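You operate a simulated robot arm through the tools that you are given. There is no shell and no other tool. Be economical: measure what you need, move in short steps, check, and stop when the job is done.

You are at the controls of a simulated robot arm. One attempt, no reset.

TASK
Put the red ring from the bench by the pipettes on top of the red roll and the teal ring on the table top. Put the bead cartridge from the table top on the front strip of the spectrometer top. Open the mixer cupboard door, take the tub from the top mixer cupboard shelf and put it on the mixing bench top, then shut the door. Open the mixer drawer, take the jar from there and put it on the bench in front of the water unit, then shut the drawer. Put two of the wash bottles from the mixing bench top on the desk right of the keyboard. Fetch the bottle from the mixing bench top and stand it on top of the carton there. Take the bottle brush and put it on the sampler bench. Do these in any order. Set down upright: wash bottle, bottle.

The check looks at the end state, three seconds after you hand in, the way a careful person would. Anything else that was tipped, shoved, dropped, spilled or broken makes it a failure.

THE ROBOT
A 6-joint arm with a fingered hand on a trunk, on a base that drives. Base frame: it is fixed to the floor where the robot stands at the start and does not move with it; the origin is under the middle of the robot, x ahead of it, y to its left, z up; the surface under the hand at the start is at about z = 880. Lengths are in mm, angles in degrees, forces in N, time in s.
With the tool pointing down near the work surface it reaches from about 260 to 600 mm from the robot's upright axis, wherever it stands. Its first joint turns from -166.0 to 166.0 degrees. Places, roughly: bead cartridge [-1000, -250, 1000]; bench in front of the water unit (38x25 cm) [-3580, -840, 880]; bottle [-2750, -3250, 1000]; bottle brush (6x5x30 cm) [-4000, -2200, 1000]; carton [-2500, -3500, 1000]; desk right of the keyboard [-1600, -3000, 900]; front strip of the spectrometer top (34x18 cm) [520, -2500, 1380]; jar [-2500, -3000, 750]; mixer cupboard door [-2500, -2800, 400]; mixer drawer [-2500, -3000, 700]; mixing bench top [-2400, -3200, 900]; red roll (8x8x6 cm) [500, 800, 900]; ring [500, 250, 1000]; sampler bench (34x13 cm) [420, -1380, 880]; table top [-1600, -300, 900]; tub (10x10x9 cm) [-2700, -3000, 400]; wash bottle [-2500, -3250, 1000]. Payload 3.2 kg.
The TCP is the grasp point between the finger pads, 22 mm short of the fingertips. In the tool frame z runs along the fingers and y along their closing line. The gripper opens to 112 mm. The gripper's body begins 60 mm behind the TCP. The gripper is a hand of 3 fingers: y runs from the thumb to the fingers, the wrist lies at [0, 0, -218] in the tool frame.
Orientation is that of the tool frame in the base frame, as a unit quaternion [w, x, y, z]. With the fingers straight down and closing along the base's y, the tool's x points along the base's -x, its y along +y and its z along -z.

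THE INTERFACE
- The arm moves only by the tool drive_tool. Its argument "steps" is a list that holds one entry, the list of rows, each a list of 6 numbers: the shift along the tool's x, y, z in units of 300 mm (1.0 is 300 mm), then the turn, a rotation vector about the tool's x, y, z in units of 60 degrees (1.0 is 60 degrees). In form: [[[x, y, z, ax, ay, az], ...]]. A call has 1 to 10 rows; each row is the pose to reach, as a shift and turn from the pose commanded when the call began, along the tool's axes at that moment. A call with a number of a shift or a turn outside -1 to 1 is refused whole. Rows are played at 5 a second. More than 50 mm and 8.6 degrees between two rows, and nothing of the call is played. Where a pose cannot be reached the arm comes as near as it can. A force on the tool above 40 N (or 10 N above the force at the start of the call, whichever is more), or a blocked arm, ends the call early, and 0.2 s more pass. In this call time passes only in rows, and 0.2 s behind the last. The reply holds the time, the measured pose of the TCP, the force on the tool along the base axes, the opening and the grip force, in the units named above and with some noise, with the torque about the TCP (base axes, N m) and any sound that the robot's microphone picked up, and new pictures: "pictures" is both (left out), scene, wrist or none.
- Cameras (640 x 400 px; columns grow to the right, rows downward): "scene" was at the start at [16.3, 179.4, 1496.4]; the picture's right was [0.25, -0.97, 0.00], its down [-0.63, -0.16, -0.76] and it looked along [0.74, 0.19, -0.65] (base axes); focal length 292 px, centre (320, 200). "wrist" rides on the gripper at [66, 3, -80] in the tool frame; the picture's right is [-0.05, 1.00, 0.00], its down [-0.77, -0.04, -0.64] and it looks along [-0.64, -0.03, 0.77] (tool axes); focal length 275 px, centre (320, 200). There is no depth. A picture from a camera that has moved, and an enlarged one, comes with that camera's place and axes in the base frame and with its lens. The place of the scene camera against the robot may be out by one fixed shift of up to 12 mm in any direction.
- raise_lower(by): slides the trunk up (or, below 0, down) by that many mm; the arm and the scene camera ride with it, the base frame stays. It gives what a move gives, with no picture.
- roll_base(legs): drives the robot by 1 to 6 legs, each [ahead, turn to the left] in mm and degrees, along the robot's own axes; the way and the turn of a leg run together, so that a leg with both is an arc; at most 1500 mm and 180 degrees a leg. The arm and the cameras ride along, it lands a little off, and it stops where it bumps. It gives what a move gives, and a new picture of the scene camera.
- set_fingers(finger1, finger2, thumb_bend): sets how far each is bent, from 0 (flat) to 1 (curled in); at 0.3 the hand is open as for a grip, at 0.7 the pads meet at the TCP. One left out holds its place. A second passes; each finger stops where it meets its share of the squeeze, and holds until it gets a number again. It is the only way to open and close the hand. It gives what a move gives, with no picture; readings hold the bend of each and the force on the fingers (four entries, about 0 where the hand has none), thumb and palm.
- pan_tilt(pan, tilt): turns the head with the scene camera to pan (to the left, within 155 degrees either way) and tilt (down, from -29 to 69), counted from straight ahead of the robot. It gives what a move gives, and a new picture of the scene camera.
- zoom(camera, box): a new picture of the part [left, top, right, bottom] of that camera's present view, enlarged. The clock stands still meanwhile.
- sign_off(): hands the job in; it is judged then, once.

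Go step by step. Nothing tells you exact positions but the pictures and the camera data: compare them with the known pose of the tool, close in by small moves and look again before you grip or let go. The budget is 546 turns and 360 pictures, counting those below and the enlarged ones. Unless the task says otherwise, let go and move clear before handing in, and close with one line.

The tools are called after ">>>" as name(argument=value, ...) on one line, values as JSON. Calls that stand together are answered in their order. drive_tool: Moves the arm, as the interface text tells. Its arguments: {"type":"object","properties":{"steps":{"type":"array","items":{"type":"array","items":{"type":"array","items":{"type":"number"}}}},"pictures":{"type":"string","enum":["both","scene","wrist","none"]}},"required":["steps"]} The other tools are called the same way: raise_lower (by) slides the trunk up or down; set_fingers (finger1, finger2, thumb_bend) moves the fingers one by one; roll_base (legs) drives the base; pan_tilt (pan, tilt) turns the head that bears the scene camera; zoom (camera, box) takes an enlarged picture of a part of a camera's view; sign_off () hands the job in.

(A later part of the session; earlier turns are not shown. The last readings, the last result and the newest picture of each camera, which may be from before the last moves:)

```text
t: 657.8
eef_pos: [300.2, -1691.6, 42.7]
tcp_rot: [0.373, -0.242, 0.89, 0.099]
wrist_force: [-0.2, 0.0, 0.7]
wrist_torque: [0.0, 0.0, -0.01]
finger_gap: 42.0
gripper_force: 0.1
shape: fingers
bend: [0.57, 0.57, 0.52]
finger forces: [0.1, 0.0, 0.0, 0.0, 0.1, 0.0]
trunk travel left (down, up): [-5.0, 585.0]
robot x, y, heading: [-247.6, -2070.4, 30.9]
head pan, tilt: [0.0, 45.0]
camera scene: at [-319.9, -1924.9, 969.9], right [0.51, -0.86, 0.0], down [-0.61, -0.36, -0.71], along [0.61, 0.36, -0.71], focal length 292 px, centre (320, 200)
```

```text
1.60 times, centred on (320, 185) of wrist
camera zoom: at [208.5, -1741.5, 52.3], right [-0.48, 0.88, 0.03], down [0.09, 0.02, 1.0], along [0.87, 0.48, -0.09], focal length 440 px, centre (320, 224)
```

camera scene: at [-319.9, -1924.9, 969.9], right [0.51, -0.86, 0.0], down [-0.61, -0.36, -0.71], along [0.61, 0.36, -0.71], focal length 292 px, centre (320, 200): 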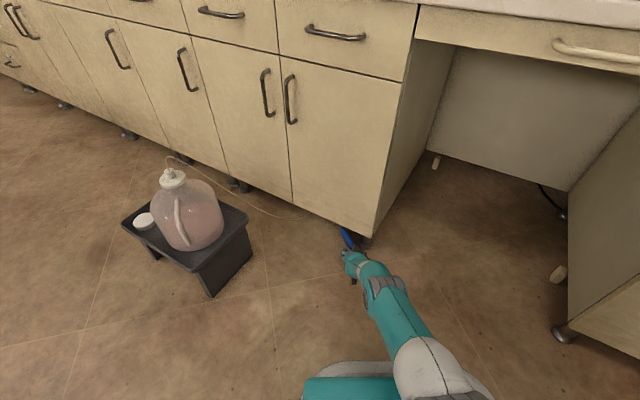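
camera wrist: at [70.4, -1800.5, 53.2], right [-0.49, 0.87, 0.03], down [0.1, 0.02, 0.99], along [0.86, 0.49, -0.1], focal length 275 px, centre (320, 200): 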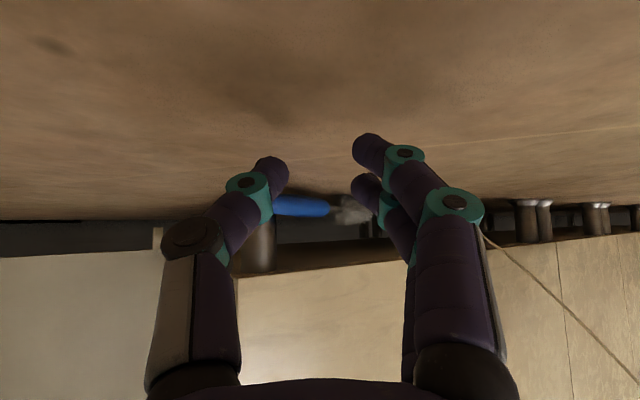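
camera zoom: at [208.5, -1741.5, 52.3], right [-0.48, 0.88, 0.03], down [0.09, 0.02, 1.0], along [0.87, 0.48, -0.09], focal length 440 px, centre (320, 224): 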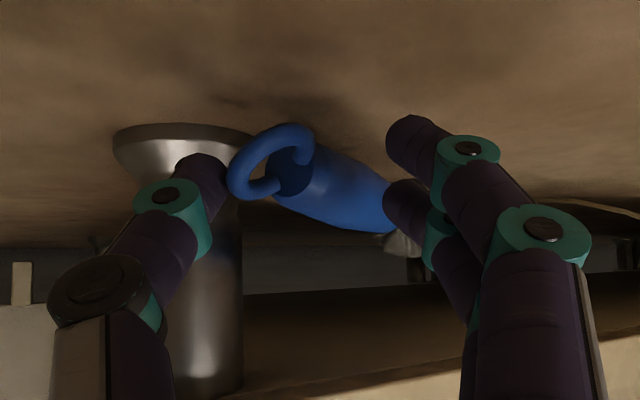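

The handle's middle is now reachable with room beside the leg. Raising, shifting 12 mm left, advancing 66 mm above it, then lowering to straddle.

>>> set_fingers(finger1=0.53, finger2=0.53, thumb_bend=0.55)

>>> drive_tool(steps=[[[-0.025, 0.02, -0.025, 0, 0, 0], [-0.05, 0.04, -0.05, 0, 0, 0]]], pictures="none")

>>> roll_base(legs=[[66, 0]])

>>> zoom(camera="wrist", box=[120, 60, 520, 310])

```text
t: 658.8
eef_pos: [299.9, -1692.3, 42.6]
tcp_rot: [0.373, -0.242, 0.89, 0.099]
wrist_force: [0.0, 0.0, -0.1]
wrist_torque: [0.02, 0.01, -0.01]
finger_gap: 43.4
gripper_force: 0.1
shape: fingers
bend: [0.53, 0.53, 0.55]
finger forces: [0.0, 0.0, 0.1, 0.0, 0.1, 0.0]
trunk travel left (down, up): [-5.0, 585.0]
robot x, y, heading: [-249.9, -2070.7, 30.8]
head pan, tilt: [0.0, 45.0]
```

```text
t: 659.4
eef_pos: [293.1, -1683.0, 63.1]
tcp_rot: [0.373, -0.242, 0.89, 0.099]
wrist_force: [0.1, 0.2, 0.3]
wrist_torque: [-0.01, 0.04, -0.01]
finger_gap: 43.4
gripper_force: 0.0
shape: fingers
bend: [0.53, 0.53, 0.55]
finger forces: [0.0, 0.0, 0.0, 0.1, 0.0, 0.1]
trunk travel left (down, up): [-5.0, 585.0]
robot x, y, heading: [-248.4, -2070.0, 31.0]
head pan, tilt: [0.0, 45.0]
```

```text
t: 660.4
eef_pos: [351.1, -1648.6, 62.9]
tcp_rot: [0.373, -0.242, 0.89, 0.1]
wrist_force: [-0.8, 0.1, -0.2]
wrist_torque: [-0.01, 0.0, 0.03]
finger_gap: 43.4
gripper_force: 0.0
shape: fingers
bend: [0.53, 0.53, 0.55]
finger forces: [0.0, 0.0, 0.1, 0.1, 0.1, 0.0]
trunk travel left (down, up): [-5.0, 585.0]
robot x, y, heading: [-189.5, -2036.3, 31.0]
head pan, tilt: [0.0, 45.0]
camera scene: at [-262.4, -1890.4, 969.9], right [0.51, -0.86, 0.0], down [-0.61, -0.36, -0.71], along [0.61, 0.36, -0.71], focal length 292 px, centre (320, 200)
```

scene: 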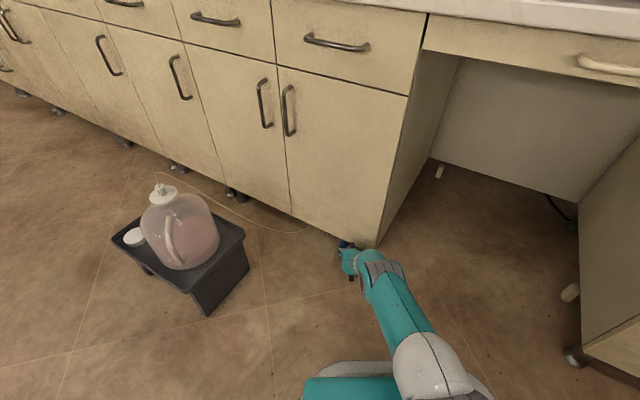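

```text
1.60 times, centred on (320, 185) of wrist
camera zoom: at [259.7, -1697.3, 73.6], right [-0.48, 0.88, 0.03], down [0.09, 0.02, 1.0], along [0.87, 0.48, -0.09], focal length 440 px, centre (320, 224)
```

zoom: 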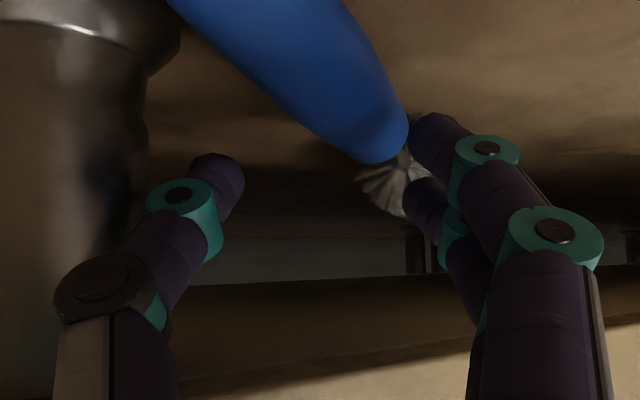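

The handle passes right between thumb and fingers. Lowering onto it.

>>> drive_tool(steps=[[[0.02, 0, 0.02, 0, 0, 0], [0.04, 0, 0.04, 0, 0, 0], [0.055, 0, 0.055, 0, 0, 0], [0.068, 0, 0.068, 0, 0, 0], [0.08, 0, 0.08, 0, 0, 0]]], pictures="none")

>>> set_fingers(finger1=0.78, finger2=0.78, thumb_bend=0.78)

>>> zoom(camera="wrist", box=[120, 60, 520, 310])

```text
t: 661.6
eef_pos: [350.0, -1651.6, 32.2]
tcp_rot: [0.373, -0.243, 0.89, 0.1]
wrist_force: [-0.1, 0.2, 0.2]
wrist_torque: [-0.02, 0.0, 0.0]
finger_gap: 43.7
gripper_force: 0.0
shape: fingers
bend: [0.53, 0.53, 0.55]
finger forces: [0.1, 0.1, 0.0, 0.0, 0.1, 0.0]
out of reach, approached as far as the arm can: row 4, 5
trunk travel left (down, up): [-5.0, 585.0]
robot x, y, heading: [-185.9, -2037.1, 31.4]
head pan, tilt: [0.0, 45.0]
```

```text
t: 662.6
eef_pos: [349.2, -1651.5, 32.5]
tcp_rot: [0.373, -0.242, 0.89, 0.099]
wrist_force: [-0.2, -0.8, 0.5]
wrist_torque: [0.07, -0.06, 0.02]
finger_gap: 17.3
gripper_force: 16.4
shape: fingers
bend: [0.68, 0.59, 0.67]
finger forces: [7.0, 9.9, 0.0, 0.1, 16.6, 0.0]
trunk travel left (down, up): [-5.0, 585.0]
robot x, y, heading: [-190.7, -2031.9, 31.2]
head pan, tilt: [0.0, 45.0]
```

```text
1.60 times, centred on (320, 185) of wrist
camera zoom: at [257.7, -1699.7, 42.6], right [-0.48, 0.88, 0.03], down [0.09, 0.02, 1.0], along [0.87, 0.48, -0.09], focal length 440 px, centre (320, 224)
```

zoom: 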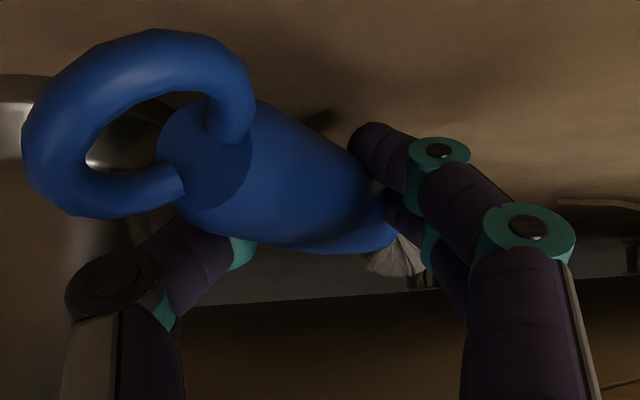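

Gripped firmly. Pulling the brush straight out from under the cabinet.

>>> roll_base(legs=[[-300, 0]])

>>> zoom(camera="wrist", box=[0, 0, 640, 400])

```text
t: 664.6
eef_pos: [89.7, -1807.4, 31.6]
tcp_rot: [0.373, -0.241, 0.891, 0.099]
wrist_force: [-0.9, 0.1, -0.5]
wrist_torque: [0.04, -0.02, -0.01]
finger_gap: 17.1
gripper_force: 16.9
shape: fingers
bend: [0.68, 0.59, 0.67]
finger forces: [7.2, 9.4, 0.0, 0.0, 16.1, 0.1]
trunk travel left (down, up): [-5.0, 585.0]
robot x, y, heading: [-449.5, -2189.7, 30.7]
head pan, tilt: [0.0, 45.0]
camera scene: at [-521.8, -2045.7, 969.9], right [0.51, -0.86, 0.0], down [-0.61, -0.36, -0.71], along [0.61, 0.36, -0.71], focal length 292 px, centre (320, 200)
```

scene: 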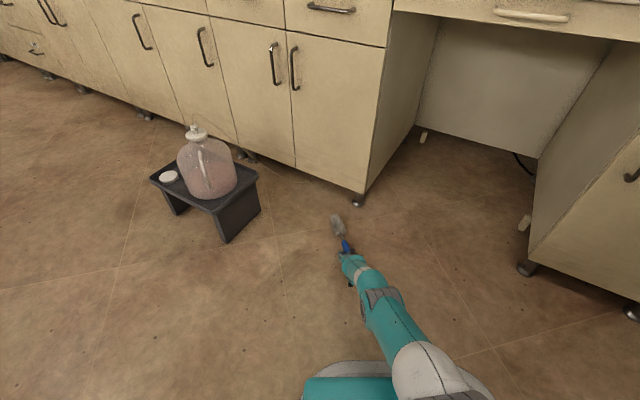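

```text
1.00 times, centred on (320, 200) of wrist (not enlarged: the box is as wide or as high as the picture)
camera zoom: at [-1.3, -1856.1, 42.6], right [-0.47, 0.88, 0.03], down [0.09, 0.02, 1.0], along [0.88, 0.47, -0.09], focal length 275 px, centre (320, 200)
```

zoom: 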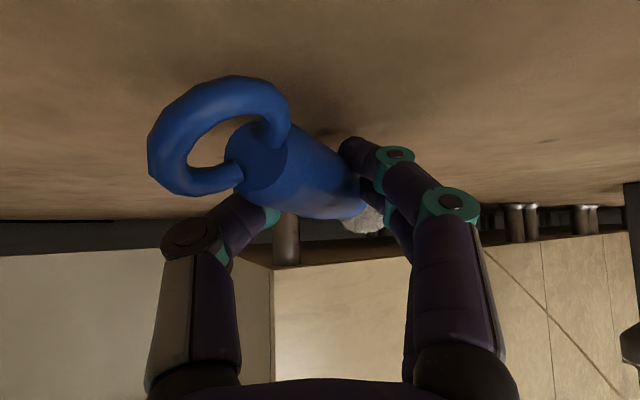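

The brush is recovered and held level. Raising the trunk fully, then bringing the hand vertical.

>>> raise_lower(by=400)

>>> raise_lower(by=185)

>>> drive_tool(steps=[[[-0.08, 0, -0.1, 0, 0.1, 0], [-0.16, 0, -0.2, 0, 0.2, 0], [-0.24, 0, -0.3, 0, 0.3, 0], [-0.32, 0, -0.4, 0, 0.4, 0], [-0.4, 0, -0.5, 0, 0.5, 0], [-0.46, 0, -0.6, 0, 0.62, 0], [-0.46, 0, -0.7, 0, 0.75, 0]]], pictures="wrist")

```text
t: 668.5
eef_pos: [91.3, -1807.6, 432.9]
tcp_rot: [0.373, -0.24, 0.891, 0.098]
wrist_force: [0.7, 0.5, -2.0]
wrist_torque: [-0.04, 0.03, -0.04]
finger_gap: 0.0
gripper_force: 9.4
shape: fingers
bend: [0.74, 0.56, 0.73]
finger forces: [0.1, 8.5, 0.0, 0.0, 10.0, 0.0]
trunk travel left (down, up): [-405.0, 185.0]
robot x, y, heading: [-450.2, -2192.8, 30.8]
head pan, tilt: [0.0, 45.0]
```

```text
t: 670.5
eef_pos: [89.5, -1807.7, 618.1]
tcp_rot: [0.373, -0.241, 0.89, 0.099]
wrist_force: [0.1, -0.4, -0.3]
wrist_torque: [-0.02, 0.04, 0.0]
finger_gap: 0.0
gripper_force: 9.6
shape: fingers
bend: [0.74, 0.56, 0.73]
finger forces: [0.0, 8.5, 0.0, 0.1, 10.2, 0.0]
trunk travel left (down, up): [-590.0, 0.0]
robot x, y, heading: [-450.7, -2192.0, 30.8]
head pan, tilt: [0.0, 45.0]
```

```text
t: 672.1
eef_pos: [46.3, -1831.5, 863.1]
tcp_rot: [0.004, -0.261, 0.965, -0.001]
wrist_force: [-0.4, 0.3, -0.4]
wrist_torque: [0.01, -0.02, 0.01]
finger_gap: 0.1
gripper_force: 8.0
shape: fingers
bend: [0.74, 0.59, 0.73]
finger forces: [0.0, 7.5, 0.0, 0.0, 8.6, 0.1]
out of reach, approached as far as the arm can: row 2
trunk travel left (down, up): [-590.0, 0.0]
robot x, y, heading: [-453.1, -2195.5, 30.9]
head pan, tilt: [0.0, 45.0]
camera wrist: at [-12.9, -1861.1, 943.0], right [-0.46, 0.89, 0.0], down [0.68, 0.36, 0.64], along [0.57, 0.29, -0.77], focal length 275 px, centre (320, 200)
```

wrist: 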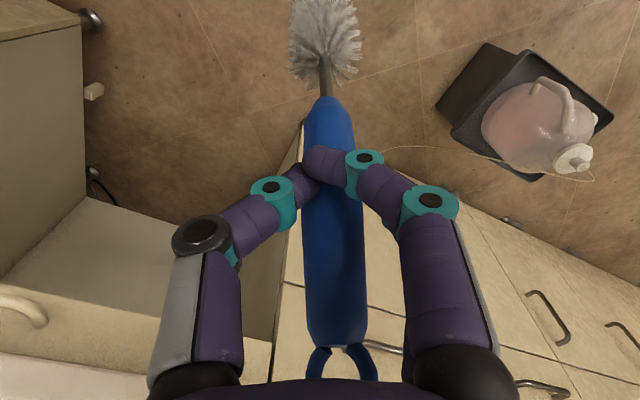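

The brush swung to hang bristles-down in the grip, like the first time. Driving back to the sampler bench approach position south of the stool.

>>> roll_base(legs=[[0, 46.4], [555, 0], [0, -77.3]])

>>> drive_tool(steps=[[[0, 0, -0.1, 0, 0, 0.14], [0, 0, -0.2, 0, 0, 0.28], [0, 0, -0.3, 0, 0, 0.42], [0, 0, -0.4, 0, 0, 0.56], [0, 0, -0.5, 0, 0, 0.7], [0, 0, -0.6, 0, 0, 0.84], [0, 0, -0.7, 0, 0, 0.98]]], pictures="none")

>>> drive_tool(steps=[[[0, 0, 0, 0, 0, 0.14], [0, 0, 0, 0, 0, 0.28], [0, 0, 0, 0, 0, 0.42], [0, 0, 0, 0, 0, 0.52]]], pictures="none")

>>> pan_tilt(pan=10, tilt=35)

```text
t: 680.8
eef_pos: [291.8, -1595.4, 862.6]
tcp_rot: [0.003, 0.014, 1.0, -0.002]
wrist_force: [0.5, 0.3, 0.4]
wrist_torque: [0.0, 0.02, 0.0]
finger_gap: 0.0
gripper_force: 0.1
shape: fingers
bend: [0.73, 0.7, 0.75]
finger forces: [0.1, 0.0, 0.0, 0.1, 0.0, 0.0]
trunk travel left (down, up): [-590.0, 0.0]
robot x, y, heading: [-315.4, -1637.7, -0.8]
head pan, tilt: [0.0, 45.0]
camera scene: at [-301.0, -1482.2, 1554.9], right [-0.02, -1.0, 0.0], down [-0.71, 0.01, -0.71], along [0.71, -0.01, -0.71], focal length 292 px, centre (320, 200)
```

scene: 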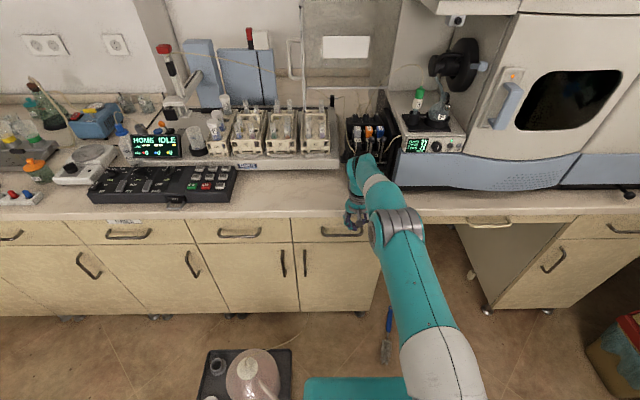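

```text
t: 682.4
eef_pos: [267.7, -1577.1, 1060.9]
tcp_rot: [0.005, 0.504, 0.863, -0.001]
wrist_force: [0.1, 1.0, -0.8]
wrist_torque: [0.04, -0.02, -0.03]
finger_gap: 0.3
gripper_force: 0.0
shape: fingers
bend: [0.73, 0.7, 0.75]
finger forces: [0.1, 0.0, 0.0, 0.0, 0.0, 0.0]
out of reach, approached as far as the arm can: row 5, 6, 7
trunk travel left (down, up): [-590.0, 0.0]
robot x, y, heading: [-321.4, -1640.9, -0.9]
head pan, tilt: [0.0, 45.0]
```

```text
t: 683.4
eef_pos: [268.8, -1578.7, 1060.7]
tcp_rot: [0.004, 0.718, 0.696, 0.001]
wrist_force: [-0.1, -0.6, 0.2]
wrist_torque: [-0.01, -0.02, 0.02]
finger_gap: 0.0
gripper_force: 0.1
shape: fingers
bend: [0.73, 0.7, 0.75]
finger forces: [0.0, 0.0, 0.1, 0.0, 0.0, 0.0]
trunk travel left (down, up): [-590.0, 0.0]
robot x, y, heading: [-318.8, -1642.5, -0.7]
head pan, tilt: [0.0, 45.0]
```

```text
t: 684.1
eef_pos: [268.8, -1579.6, 1062.6]
tcp_rot: [0.003, 0.716, 0.698, 0.001]
wrist_force: [-0.8, -0.3, -0.5]
wrist_torque: [-0.03, -0.03, -0.02]
finger_gap: 0.0
gripper_force: 0.0
shape: fingers
bend: [0.73, 0.7, 0.75]
finger forces: [0.0, 0.0, 0.0, 0.0, 0.1, 0.0]
trunk travel left (down, up): [-590.0, 0.0]
robot x, y, heading: [-319.8, -1640.3, -0.6]
head pan, tilt: [10.0, 35.0]
camera scene: at [-295.4, -1466.9, 1569.7], right [0.16, -0.99, 0.0], down [-0.57, -0.09, -0.82], along [0.81, 0.13, -0.57], focal length 292 px, centre (320, 200)
```

scene: 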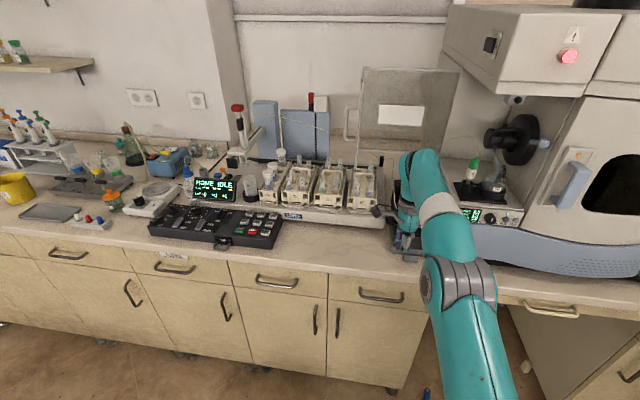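

The brush slipped off again (it brushed the bench front while turning), but it now lies openly on the floor at about (160…390, −1800…−1870). I can pick it from above with a vertical hand. Retracting and restoring the default yaw.

>>> drive_tool(steps=[[[0, -0.12, 0, 0, 0, 0], [0, -0.25, 0, 0, 0, 0], [0, -0.36, 0, 0, 0, 0]]], pictures="none")

>>> drive_tool(steps=[[[0, 0, 0, 0, 0, -0.14], [0, 0, 0, 0, 0, -0.28], [0, 0, 0, 0, 0, -0.42], [0, 0, 0, 0, 0, -0.56], [0, 0, 0, 0, 0, -0.7], [0, 0, 0, 0, 0, -0.84], [0, 0, 0, 0, 0, -0.98]]], pictures="none")

>>> drive_tool(steps=[[[0, 0, 0, 0, 0, -0.14], [0, 0, 0, 0, 0, -0.28], [0, 0, 0, 0, 0, -0.42], [0, 0, 0, 0, 0, -0.54]]], pictures="none")

```text
t: 684.9
eef_pos: [158.7, -1574.9, 1061.6]
tcp_rot: [0.004, 0.717, 0.697, 0.001]
wrist_force: [-0.3, 0.5, -0.6]
wrist_torque: [0.01, 0.02, 0.02]
finger_gap: 0.0
gripper_force: 0.0
shape: fingers
bend: [0.73, 0.7, 0.75]
finger forces: [0.0, 0.1, 0.1, 0.1, 0.0, 0.0]
trunk travel left (down, up): [-590.0, 0.0]
robot x, y, heading: [-316.3, -1640.6, -0.8]
head pan, tilt: [10.0, 35.0]
```

```text
t: 686.5
eef_pos: [159.8, -1576.9, 1061.5]
tcp_rot: [0.004, 0.28, 0.96, -0.001]
wrist_force: [-0.2, 0.5, 0.3]
wrist_torque: [-0.03, -0.02, 0.03]
finger_gap: 0.1
gripper_force: 0.1
shape: fingers
bend: [0.73, 0.7, 0.75]
finger forces: [0.1, 0.1, 0.0, 0.0, 0.0, 0.1]
trunk travel left (down, up): [-590.0, 0.0]
robot x, y, heading: [-319.9, -1638.7, -0.8]
head pan, tilt: [10.0, 35.0]
```

```text
t: 687.5
eef_pos: [160.2, -1577.0, 1061.8]
tcp_rot: [0.003, 0.002, 1.0, -0.002]
wrist_force: [-0.3, -0.1, -0.5]
wrist_torque: [-0.04, -0.01, -0.03]
finger_gap: 0.2
gripper_force: 0.1
shape: fingers
bend: [0.73, 0.7, 0.75]
finger forces: [0.1, 0.0, 0.1, 0.1, 0.0, 0.0]
trunk travel left (down, up): [-590.0, 0.0]
robot x, y, heading: [-316.4, -1640.0, -0.8]
head pan, tilt: [10.0, 35.0]
```

>>> roll_base(legs=[[-120, 0]])

>>> raise_lower(by=-400)

>>> raise_lower(by=-185)

>>> set_fingers(finger1=0.42, finger2=0.42, thumb_bend=0.42)

>>> roll_base(legs=[[0, -15], [150, 0]])

>>> zoom(camera="wrist", box=[0, 0, 640, 400])

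```text
t: 688.8
eef_pos: [39.9, -1575.1, 1062.8]
tcp_rot: [0.005, 0.004, 1.0, -0.003]
wrist_force: [0.6, -0.6, 0.3]
wrist_torque: [0.03, -0.02, 0.02]
finger_gap: 0.0
gripper_force: 0.0
shape: fingers
bend: [0.73, 0.7, 0.75]
finger forces: [0.0, 0.1, 0.1, 0.1, 0.0, 0.0]
trunk travel left (down, up): [-590.0, 0.0]
robot x, y, heading: [-442.3, -1637.3, -1.1]
head pan, tilt: [10.0, 35.0]
camera scene: at [-416.4, -1465.0, 1569.7], right [0.16, -0.99, 0.0], down [-0.57, -0.09, -0.82], along [0.81, 0.13, -0.57], focal length 292 px, centre (320, 200)
```

scene: 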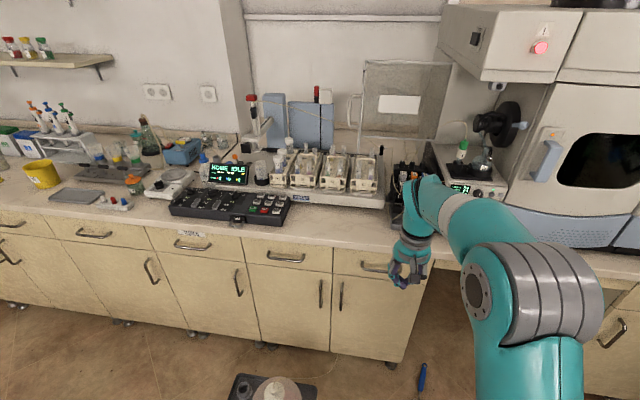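

```text
t: 692.6
eef_pos: [40.7, -1575.1, 662.4]
tcp_rot: [0.004, 0.003, 1.0, -0.002]
wrist_force: [0.2, 0.3, 0.2]
wrist_torque: [-0.02, 0.0, 0.0]
finger_gap: 0.0
gripper_force: 0.1
shape: fingers
bend: [0.73, 0.7, 0.75]
finger forces: [0.1, 0.0, 0.0, 0.0, 0.0, 0.1]
trunk travel left (down, up): [-190.0, 400.0]
robot x, y, heading: [-436.6, -1640.0, -0.8]
head pan, tilt: [10.0, 35.0]
```

```text
t: 694.6
eef_pos: [39.8, -1573.8, 476.8]
tcp_rot: [0.004, 0.003, 1.0, -0.002]
wrist_force: [-0.4, -0.3, 0.4]
wrist_torque: [0.03, -0.02, 0.0]
finger_gap: 0.2
gripper_force: 0.0
shape: fingers
bend: [0.73, 0.7, 0.75]
finger forces: [0.0, 0.1, 0.0, 0.0, 0.1, 0.0]
trunk travel left (down, up): [-5.0, 585.0]
robot x, y, heading: [-437.7, -1640.0, -0.9]
head pan, tilt: [10.0, 35.0]
```

```text
t: 695.6
eef_pos: [40.9, -1574.0, 477.5]
tcp_rot: [0.003, 0.004, 1.0, -0.002]
wrist_force: [-0.3, -0.4, -0.2]
wrist_torque: [0.0, -0.02, 0.02]
finger_gap: 77.2
gripper_force: 0.0
shape: fingers
bend: [0.42, 0.42, 0.42]
finger forces: [0.0, 0.0, 0.0, 0.0, 0.0, 0.0]
trunk travel left (down, up): [-5.0, 585.0]
robot x, y, heading: [-440.5, -1638.6, -1.0]
head pan, tilt: [10.0, 35.0]
```

```text
t: 697.9
eef_pos: [184.5, -1739.9, 476.4]
tcp_rot: [0.003, 0.133, 0.991, -0.003]
wrist_force: [0.0, -0.1, -0.8]
wrist_torque: [0.02, 0.01, -0.01]
finger_gap: 77.5
gripper_force: 0.0
shape: fingers
bend: [0.42, 0.42, 0.42]
finger forces: [0.0, 0.0, 0.1, 0.0, 0.0, 0.0]
trunk travel left (down, up): [-5.0, 585.0]
robot x, y, heading: [-293.0, -1679.0, -15.8]
head pan, tilt: [10.0, 35.0]
camera scene: at [-225.5, -1519.4, 984.7], right [-0.1, -0.99, 0.0], down [-0.57, 0.06, -0.82], along [0.81, -0.08, -0.57], focal length 292 px, centre (320, 200)
```

scene: 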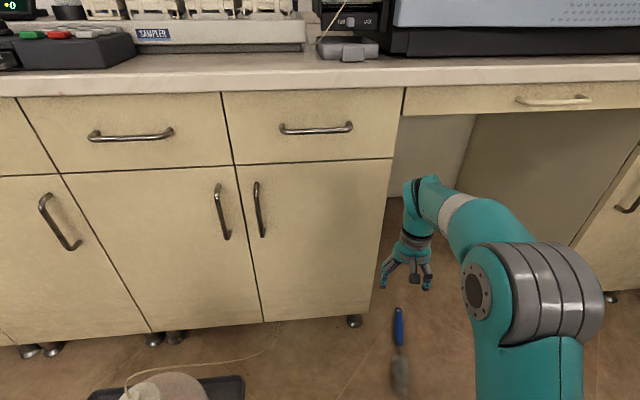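

```text
1.00 times, centred on (320, 200) of wrist (not enlarged: the box is as wide or as high as the picture)
camera zoom: at [121.0, -1718.7, 557.1], right [0.31, 0.95, 0.0], down [0.73, -0.23, 0.64], along [0.61, -0.2, -0.77], focal length 275 px, centre (320, 200)
```

zoom: 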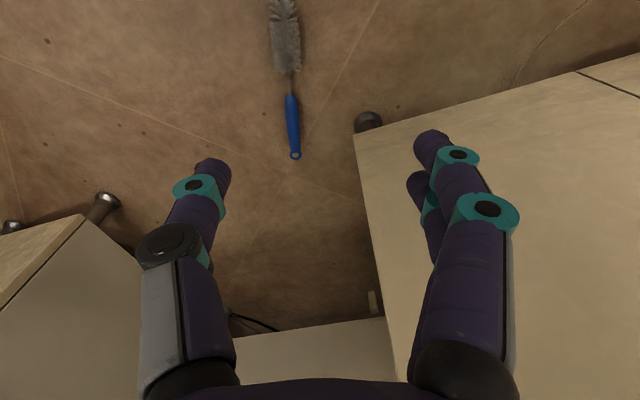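

Perfect view: the brush is aligned with my hand. Driving 100 mm closer and descending toward the handle's inner end at (310,−1838).

>>> roll_base(legs=[[100, 0]])

>>> drive_tool(steps=[[[-0.03, -0.03, 0.14, 0, 0, 0], [-0.06, -0.07, 0.28, 0, 0, 0], [-0.09, -0.1, 0.42, 0, 0, 0], [-0.12, -0.14, 0.56, 0, 0, 0], [-0.14, -0.17, 0.7, 0, 0, 0], [-0.156, -0.2, 0.84, 0, 0, 0], [-0.156, -0.203, 0.98, 0, 0, 0]]], pictures="wrist")

```text
t: 699.0
eef_pos: [282.7, -1769.0, 476.8]
tcp_rot: [0.004, 0.132, 0.991, -0.002]
wrist_force: [1.0, 0.5, 0.2]
wrist_torque: [0.0, 0.02, 0.01]
finger_gap: 77.7
gripper_force: 0.1
shape: fingers
bend: [0.42, 0.42, 0.42]
finger forces: [0.0, 0.0, 0.0, 0.0, 0.0, 0.1]
trunk travel left (down, up): [-5.0, 585.0]
robot x, y, heading: [-196.9, -1707.7, -15.9]
head pan, tilt: [10.0, 35.0]
camera scene: at [-127.7, -1547.2, 984.7], right [-0.1, -0.99, 0.0], down [-0.57, 0.06, -0.82], along [0.81, -0.08, -0.57], focal length 292 px, centre (320, 200)
```

scene: 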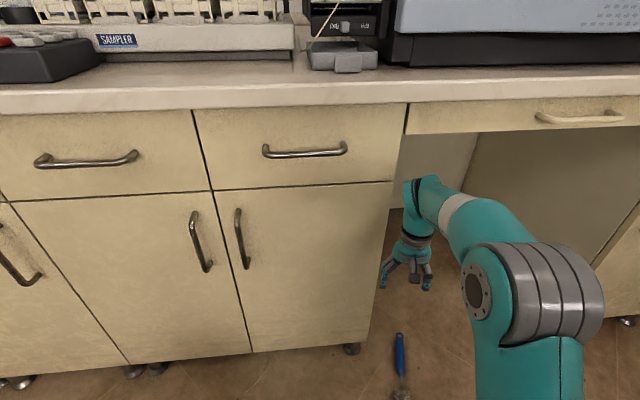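

```text
t: 700.6
eef_pos: [314.6, -1839.7, 180.8]
tcp_rot: [0.003, 0.134, 0.991, -0.002]
wrist_force: [0.6, -0.2, 0.1]
wrist_torque: [0.02, -0.01, 0.0]
finger_gap: 77.2
gripper_force: 0.0
shape: fingers
bend: [0.42, 0.42, 0.42]
finger forces: [0.0, 0.1, 0.0, 0.0, 0.0, 0.1]
trunk travel left (down, up): [-5.0, 585.0]
robot x, y, heading: [-195.0, -1706.3, -15.8]
head pan, tilt: [10.0, 35.0]
camera wrist: at [250.3, -1817.9, 261.9], right [0.31, 0.95, 0.0], down [0.73, -0.23, 0.64], along [0.61, -0.2, -0.77], focal length 275 px, centre (320, 200)
```

wrist: 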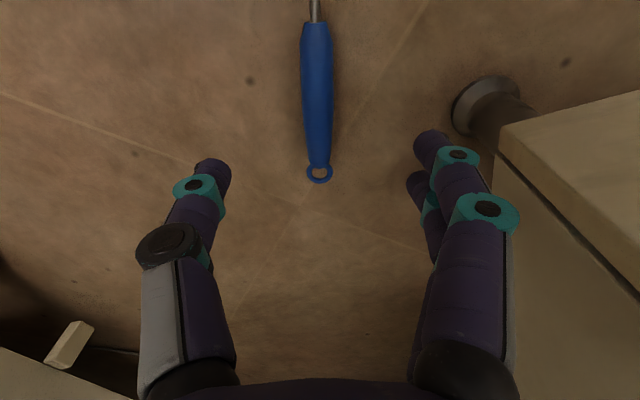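

Aligned over the handle. Lowering to the floor and gripping near the handle's inner end.

>>> drive_tool(steps=[[[0.03, 0, 0.14, 0, 0, 0], [0.045, -0.003, 0.28, 0, 0, 0], [0.045, -0.003, 0.4, 0, 0, 0], [0.045, -0.003, 0.46, 0, 0, 0], [0.045, -0.003, 0.505, 0, 0, 0]]], pictures="none")

>>> set_fingers(finger1=0.6, finger2=0.6, thumb_bend=0.6)

>>> set_fingers(finger1=0.8, finger2=0.8, thumb_bend=0.8)

>>> zoom(camera="wrist", box=[120, 0, 520, 250])

```text
t: 701.8
eef_pos: [302.2, -1838.8, 29.9]
tcp_rot: [0.005, 0.133, 0.991, -0.002]
wrist_force: [0.6, 0.2, 0.9]
wrist_torque: [-0.01, 0.01, 0.02]
finger_gap: 77.5
gripper_force: 0.0
shape: fingers
bend: [0.42, 0.42, 0.42]
finger forces: [0.1, 0.1, 0.0, 0.1, 0.1, 0.0]
trunk travel left (down, up): [-5.0, 585.0]
robot x, y, heading: [-196.4, -1704.0, -15.9]
head pan, tilt: [10.0, 35.0]
```

```text
t: 702.8
eef_pos: [302.0, -1839.6, 30.5]
tcp_rot: [0.003, 0.133, 0.991, -0.002]
wrist_force: [-0.4, -0.3, 0.6]
wrist_torque: [0.02, -0.02, 0.0]
finger_gap: 27.6
gripper_force: 0.1
shape: fingers
bend: [0.6, 0.6, 0.6]
finger forces: [0.0, 0.0, 0.1, 0.0, 0.0, 0.1]
trunk travel left (down, up): [-5.0, 585.0]
robot x, y, heading: [-196.5, -1708.8, -16.0]
head pan, tilt: [10.0, 35.0]
```

```text
t: 703.8
eef_pos: [302.0, -1838.5, 31.7]
tcp_rot: [0.004, 0.133, 0.991, -0.002]
wrist_force: [-0.5, 0.3, -1.2]
wrist_torque: [0.01, -0.01, 0.0]
finger_gap: 0.0
gripper_force: 0.4
shape: fingers
bend: [0.77, 0.77, 0.76]
finger forces: [0.3, 0.1, 0.0, 0.1, 0.7, 0.0]
trunk travel left (down, up): [-5.0, 585.0]
robot x, y, heading: [-196.3, -1705.2, -15.4]
head pan, tilt: [10.0, 35.0]
```

```text
1.60 times, centred on (320, 125) of wrist
camera zoom: at [237.9, -1816.7, 111.6], right [0.31, 0.95, 0.0], down [0.73, -0.23, 0.64], along [0.61, -0.2, -0.77], focal length 440 px, centre (320, 320)
```

zoom: 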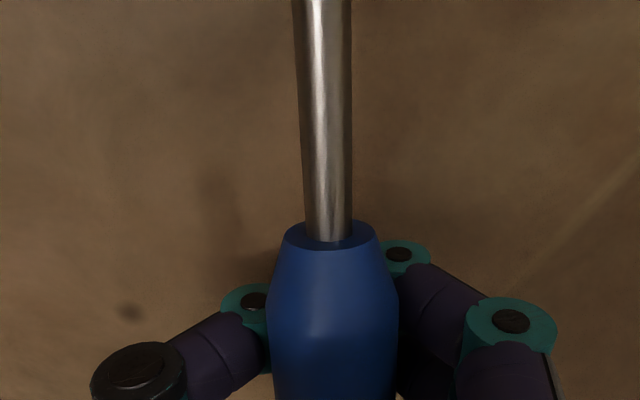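

The tips closed underneath the slightly raised handle. Opening, rising 13 mm and closing again on its sides.

>>> set_fingers(finger1=0.5, finger2=0.5, thumb_bend=0.5)

>>> drive_tool(steps=[[[-0.03, 0, -0.02, 0, 0, 0], [-0.05, 0, -0.043, 0, 0, 0]]], pictures="none")

>>> set_fingers(finger1=0.8, finger2=0.8, thumb_bend=0.8)

```text
t: 704.8
eef_pos: [301.5, -1839.3, 30.6]
tcp_rot: [0.003, 0.134, 0.991, -0.002]
wrist_force: [0.1, 0.7, 0.8]
wrist_torque: [0.0, -0.01, 0.0]
finger_gap: 54.3
gripper_force: 0.0
shape: fingers
bend: [0.5, 0.5, 0.5]
finger forces: [0.0, 0.0, 0.0, 0.1, 0.0, 0.0]
trunk travel left (down, up): [-5.0, 585.0]
robot x, y, heading: [-195.6, -1706.0, -16.1]
head pan, tilt: [10.0, 35.0]
```

```text
t: 705.4
eef_pos: [315.7, -1845.0, 44.0]
tcp_rot: [0.002, 0.134, 0.991, -0.003]
wrist_force: [0.0, 0.1, -0.2]
wrist_torque: [-0.03, -0.01, 0.0]
finger_gap: 54.5
gripper_force: 0.1
shape: fingers
bend: [0.5, 0.5, 0.5]
finger forces: [0.1, 0.1, 0.1, 0.0, 0.0, 0.0]
trunk travel left (down, up): [-5.0, 585.0]
robot x, y, heading: [-198.6, -1702.9, -15.8]
head pan, tilt: [10.0, 35.0]
```

```text
t: 706.4
eef_pos: [316.2, -1843.1, 44.2]
tcp_rot: [0.004, 0.133, 0.991, -0.002]
wrist_force: [-0.5, 0.5, 0.4]
wrist_torque: [-0.01, -0.02, -0.01]
finger_gap: 21.0
gripper_force: 19.6
shape: fingers
bend: [0.65, 0.66, 0.66]
finger forces: [9.8, 9.8, 0.1, 0.0, 19.6, 0.0]
trunk travel left (down, up): [-5.0, 585.0]
robot x, y, heading: [-197.3, -1706.3, -15.8]
head pan, tilt: [10.0, 35.0]
```

Excellent balanced grip (20 N). Lifting a little, then backing out from under the bench edge before raising.

>>> drive_tool(steps=[[[0, 0, -0.1, 0, 0, 0], [0, 0, -0.22, 0, 0, 0], [0, 0, -0.35, 0, 0, 0]]], pictures="wrist")

>>> roll_base(legs=[[-290, 0]])

```text
t: 707.2
eef_pos: [314.3, -1843.7, 148.8]
tcp_rot: [0.002, 0.133, 0.991, -0.002]
wrist_force: [0.2, -0.5, -0.8]
wrist_torque: [-0.02, -0.1, 0.01]
finger_gap: 21.1
gripper_force: 18.7
shape: fingers
bend: [0.65, 0.66, 0.66]
finger forces: [7.7, 11.2, 0.1, 0.0, 19.0, 0.1]
trunk travel left (down, up): [-5.0, 585.0]
robot x, y, heading: [-200.1, -1707.3, -16.0]
head pan, tilt: [10.0, 35.0]
camera wrist: at [249.8, -1821.8, 229.6], right [0.31, 0.95, 0.0], down [0.73, -0.23, 0.64], along [0.61, -0.2, -0.77], focal length 275 px, centre (320, 200)
```

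wrist: 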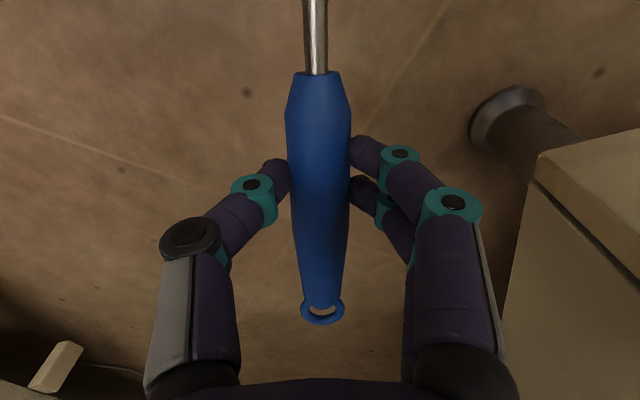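

```text
t: 709.2
eef_pos: [34.2, -1763.8, 148.1]
tcp_rot: [0.004, 0.133, 0.991, -0.002]
wrist_force: [0.0, 0.0, -1.7]
wrist_torque: [-0.01, -0.1, -0.02]
finger_gap: 20.8
gripper_force: 18.8
shape: fingers
bend: [0.65, 0.66, 0.66]
finger forces: [7.9, 11.1, 0.0, 0.0, 18.9, 0.0]
trunk travel left (down, up): [-5.0, 585.0]
robot x, y, heading: [-479.8, -1625.4, -15.8]
head pan, tilt: [10.0, 35.0]
camera scene: at [-408.0, -1467.6, 984.7], right [-0.1, -0.99, 0.0], down [-0.57, 0.06, -0.82], along [0.81, -0.08, -0.57], focal length 292 px, centre (320, 200)
```

scene: 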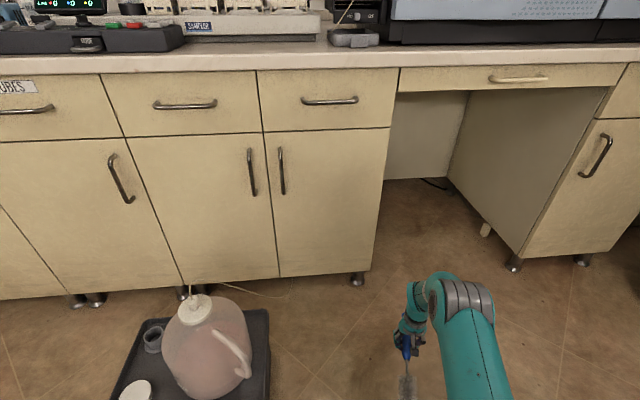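

The brush is held level along the hand. Raising the trunk and the arm.

>>> raise_lower(by=400)

>>> raise_lower(by=185)

>>> drive_tool(steps=[[[0.04, 0, -0.13, 0, 0, 0], [0.08, 0, -0.26, 0, 0, 0], [0.12, 0, -0.4, 0, 0, 0], [0.16, 0, -0.54, 0, 0, 0], [0.2, 0, -0.68, 0, 0, 0], [0.24, 0, -0.82, 0, 0, 0], [0.26, 0, -0.96, 0, 0, 0]]], pictures="none")

```text
t: 713.1
eef_pos: [33.7, -1765.6, 549.0]
tcp_rot: [0.003, 0.133, 0.991, -0.002]
wrist_force: [0.5, 0.7, -1.1]
wrist_torque: [-0.05, -0.12, 0.0]
finger_gap: 21.0
gripper_force: 19.4
shape: fingers
bend: [0.65, 0.66, 0.66]
finger forces: [7.9, 11.0, 0.1, 0.1, 18.9, 0.0]
trunk travel left (down, up): [-405.0, 185.0]
robot x, y, heading: [-478.6, -1625.6, -16.3]
head pan, tilt: [10.0, 35.0]
```

```text
t: 715.1
eef_pos: [33.7, -1765.4, 732.6]
tcp_rot: [0.003, 0.134, 0.991, -0.002]
wrist_force: [-0.3, 0.9, -0.9]
wrist_torque: [-0.05, -0.11, -0.02]
finger_gap: 21.1
gripper_force: 19.1
shape: fingers
bend: [0.65, 0.66, 0.66]
finger forces: [7.9, 11.1, 0.0, 0.1, 18.9, 0.0]
trunk travel left (down, up): [-590.0, 0.0]
robot x, y, heading: [-478.9, -1628.8, -16.0]
head pan, tilt: [10.0, 35.0]
```

```text
t: 716.7
eef_pos: [-43.7, -1740.9, 1020.7]
tcp_rot: [0.003, 0.133, 0.991, -0.002]
wrist_force: [-0.4, -0.3, -0.2]
wrist_torque: [-0.02, -0.11, -0.03]
finger_gap: 21.0
gripper_force: 18.9
shape: fingers
bend: [0.65, 0.66, 0.66]
finger forces: [7.6, 11.2, 0.0, 0.1, 19.0, 0.0]
trunk travel left (down, up): [-590.0, 0.0]
robot x, y, heading: [-481.0, -1628.5, -15.9]
head pan, tilt: [10.0, 35.0]
```

Rotating the hand +90° while shifting left, then repositioning the base to face the bench squarely.

>>> drive_tool(steps=[[[0, 0.065, -0.035, 0, 0, 0.14], [0, 0.13, -0.07, 0, 0, 0.28], [0, 0.195, -0.105, 0, 0, 0.42], [0, 0.26, -0.14, 0, 0, 0.56], [0, 0.325, -0.175, 0, 0, 0.7], [0, 0.39, -0.21, 0, 0, 0.84], [0, 0.45, -0.25, 0, 0, 0.98]]], pictures="none")

>>> drive_tool(steps=[[[0, 0, 0, 0, 0, 0.14], [0, 0, 0, 0, 0, 0.28], [0, 0, 0, 0, 0, 0.42], [0, 0, 0, 0, 0, 0.51]]], pictures="none")

>>> roll_base(legs=[[0, 5.8], [170, 0], [0, 10]])

```text
t: 718.3
eef_pos: [-8.4, -1610.8, 1095.6]
tcp_rot: [0.004, 0.604, 0.797, -0.001]
wrist_force: [1.2, 0.8, -0.3]
wrist_torque: [-0.09, -0.02, 0.04]
finger_gap: 20.9
gripper_force: 18.5
shape: fingers
bend: [0.65, 0.66, 0.67]
finger forces: [7.5, 10.8, 0.0, 0.0, 18.9, 0.1]
trunk travel left (down, up): [-590.0, 0.0]
robot x, y, heading: [-476.7, -1628.2, -16.0]
head pan, tilt: [10.0, 35.0]
```

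```text
t: 719.3
eef_pos: [-7.9, -1611.9, 1095.3]
tcp_rot: [0.004, 0.793, 0.61, 0.0]
wrist_force: [0.2, 0.0, -1.6]
wrist_torque: [-0.12, 0.05, -0.01]
finger_gap: 20.8
gripper_force: 19.1
shape: fingers
bend: [0.65, 0.66, 0.67]
finger forces: [7.6, 10.8, 0.0, 0.0, 18.7, 0.1]
trunk travel left (down, up): [-590.0, 0.0]
robot x, y, heading: [-477.3, -1624.3, -16.3]
head pan, tilt: [10.0, 35.0]
```

```text
t: 722.0
eef_pos: [134.0, -1515.2, 1096.6]
tcp_rot: [0.003, 0.702, 0.712, 0.001]
wrist_force: [-0.4, 0.5, -0.9]
wrist_torque: [-0.13, -0.01, -0.01]
finger_gap: 20.9
gripper_force: 18.7
shape: fingers
bend: [0.65, 0.66, 0.67]
finger forces: [7.6, 10.6, 0.0, 0.0, 18.8, 0.0]
trunk travel left (down, up): [-590.0, 0.0]
robot x, y, heading: [-313.4, -1655.8, -0.4]
head pan, tilt: [10.0, 35.0]
camera scene: at [-291.4, -1482.3, 1569.7], right [0.17, -0.99, 0.0], down [-0.57, -0.1, -0.82], along [0.81, 0.14, -0.57], focal length 292 px, centre (320, 200)
```

scene: 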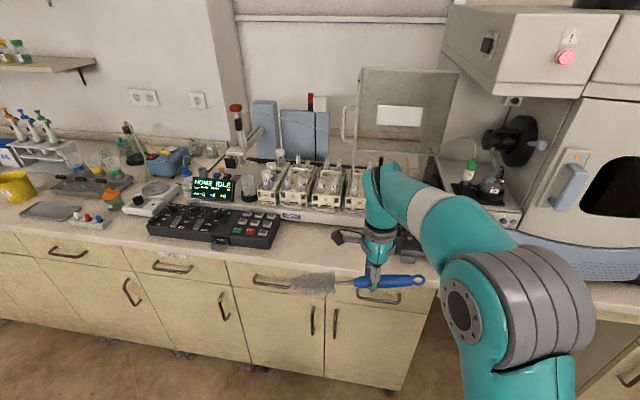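

The brush is nicely level along y. Driving in to x≈420 and shifting left to centre it on the strip.

>>> roll_base(legs=[[284, 0]])

>>> drive_tool(steps=[[[0.11, 0, 0.1, 0, 0, 0], [0.22, 0, 0.2, 0, 0, 0], [0.325, 0, 0.3, 0, 0, 0], [0.325, 0, 0.4, 0, 0, 0]]], pictures="scene")

```text
t: 723.9
eef_pos: [416.1, -1520.9, 1095.0]
tcp_rot: [0.004, 0.705, 0.709, 0.001]
wrist_force: [-0.5, -0.7, -0.9]
wrist_torque: [-0.08, -0.01, -0.04]
finger_gap: 20.6
gripper_force: 18.2
shape: fingers
bend: [0.65, 0.66, 0.67]
finger forces: [7.6, 10.5, 0.0, 0.0, 18.8, 0.0]
trunk travel left (down, up): [-590.0, 0.0]
robot x, y, heading: [-32.3, -1659.2, -1.0]
head pan, tilt: [10.0, 35.0]
camera scene: at [-8.2, -1485.6, 1569.7], right [0.16, -0.99, 0.0], down [-0.57, -0.09, -0.82], along [0.81, 0.13, -0.57], focal length 292 px, centre (320, 200)
```

scene: 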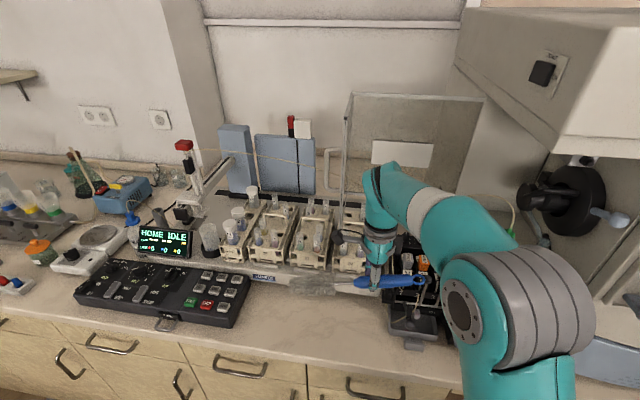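

```text
t: 724.9
eef_pos: [415.4, -1425.4, 977.6]
tcp_rot: [0.003, 0.706, 0.708, 0.002]
wrist_force: [-0.3, 0.4, 1.9]
wrist_torque: [0.1, 0.01, -0.02]
finger_gap: 19.1
gripper_force: 18.8
shape: fingers
bend: [0.67, 0.65, 0.67]
finger forces: [11.4, 7.9, 0.1, 0.0, 18.0, 0.0]
trunk travel left (down, up): [-590.0, 0.0]
robot x, y, heading: [-34.0, -1658.6, -0.8]
head pan, tilt: [10.0, 35.0]
camera scene: at [-9.1, -1485.7, 1569.8], right [0.16, -0.99, 0.0], down [-0.57, -0.09, -0.82], along [0.81, 0.13, -0.57], focal length 292 px, centre (320, 200)
```

scene: 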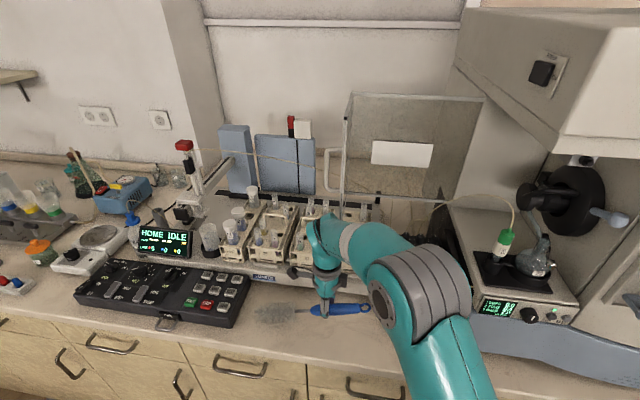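

Over the strip, robot level. Lowering gently to z≈926 with a 10 mm shift right.

>>> drive_tool(steps=[[[-0.01, 0, 0.04, 0, 0, 0], [-0.02, 0, 0.08, 0, 0, 0], [-0.03, 0, 0.12, 0, 0, 0], [-0.035, 0, 0.15, 0, 0, 0], [-0.035, 0, 0.17, 0, 0, 0]]], pictures="scene")

>>> zoom(camera="scene", box=[220, 250, 420, 375])

```text
t: 726.1
eef_pos: [416.8, -1434.8, 925.6]
tcp_rot: [0.004, 0.705, 0.709, 0.001]
wrist_force: [-0.2, -1.2, 2.8]
wrist_torque: [0.15, 0.0, -0.01]
finger_gap: 19.0
gripper_force: 17.9
shape: fingers
bend: [0.68, 0.65, 0.67]
finger forces: [11.7, 6.6, 0.0, 0.0, 17.2, 0.1]
trunk travel left (down, up): [-590.0, 0.0]
robot x, y, heading: [-29.6, -1659.7, -1.0]
head pan, tilt: [10.0, 35.0]
camera scene: at [-9.4, -1485.9, 1569.8], right [0.16, -0.99, 0.0], down [-0.57, -0.09, -0.82], along [0.81, 0.13, -0.57], focal length 292 px, centre (320, 200)
```

scene: 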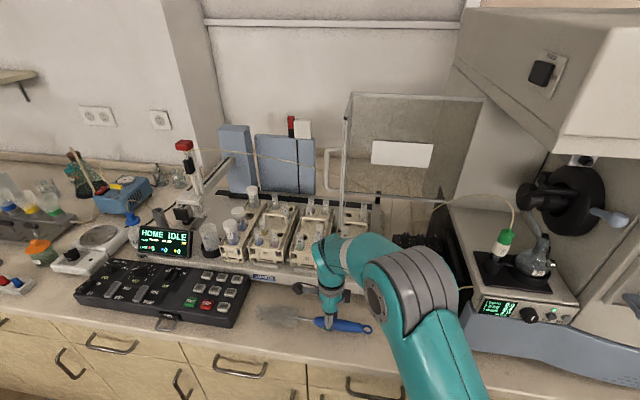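

```text
3.20 times, centred on (320, 312) of scene
camera zoom: at [-9.4, -1485.9, 1569.8], right [0.16, -0.99, 0.0], down [-0.57, -0.09, -0.82], along [0.81, 0.13, -0.57], focal length 935 px, centre (320, -160)
```

zoom: 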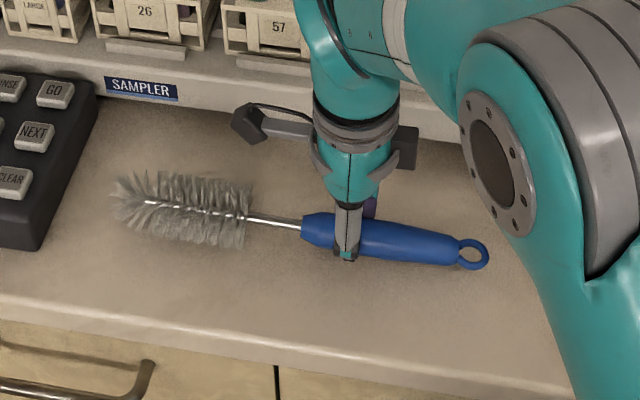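

The brush rests on the bench along the strip, and the robot is level. Releasing and rising.

>>> set_fingers(finger1=0.58, finger2=0.58, thumb_bend=0.58)

>>> set_fingers(finger1=0.42, finger2=0.42, thumb_bend=0.42)

>>> drive_tool(steps=[[[0, 0, -0.06, 0, 0, 0], [0, 0, -0.16, 0, 0, 0], [0, 0, -0.3, 0, 0, 0], [0, 0, -0.45, 0, 0, 0]]], pictures="scene")

```text
t: 727.1
eef_pos: [416.2, -1434.3, 924.9]
tcp_rot: [0.004, 0.704, 0.71, 0.002]
wrist_force: [-0.5, 0.7, 0.5]
wrist_torque: [-0.02, 0.04, 0.01]
finger_gap: 35.1
gripper_force: 0.1
shape: fingers
bend: [0.57, 0.57, 0.57]
finger forces: [0.0, 0.1, 0.1, 0.1, 0.0, 0.1]
trunk travel left (down, up): [-590.0, 0.0]
robot x, y, heading: [-33.2, -1658.5, -0.5]
head pan, tilt: [10.0, 35.0]
```

```text
t: 728.1
eef_pos: [416.2, -1435.3, 924.6]
tcp_rot: [0.004, 0.705, 0.71, 0.002]
wrist_force: [-0.3, 1.1, 0.0]
wrist_torque: [0.05, -0.01, 0.01]
finger_gap: 77.6
gripper_force: 0.1
shape: fingers
bend: [0.42, 0.42, 0.42]
finger forces: [0.0, 0.1, 0.0, 0.0, 0.0, 0.1]
trunk travel left (down, up): [-590.0, 0.0]
robot x, y, heading: [-33.7, -1656.0, -0.7]
head pan, tilt: [10.0, 35.0]
```

```text
t: 729.1
eef_pos: [415.4, -1434.9, 1059.1]
tcp_rot: [0.004, 0.705, 0.709, 0.001]
wrist_force: [-0.3, -1.0, 0.5]
wrist_torque: [0.0, -0.01, -0.01]
finger_gap: 77.6
gripper_force: 0.1
shape: fingers
bend: [0.42, 0.42, 0.42]
finger forces: [0.0, 0.1, 0.0, 0.0, 0.1, 0.0]
trunk travel left (down, up): [-590.0, 0.0]
robot x, y, heading: [-34.6, -1655.6, -0.7]
head pan, tilt: [10.0, 35.0]
camera scene: at [-9.6, -1485.8, 1569.7], right [0.16, -0.99, 0.0], down [-0.57, -0.09, -0.82], along [0.81, 0.13, -0.57], focal length 292 px, centre (320, 200)
```

scene: 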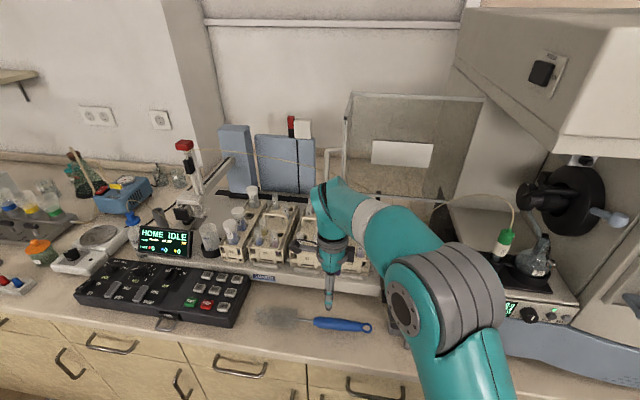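

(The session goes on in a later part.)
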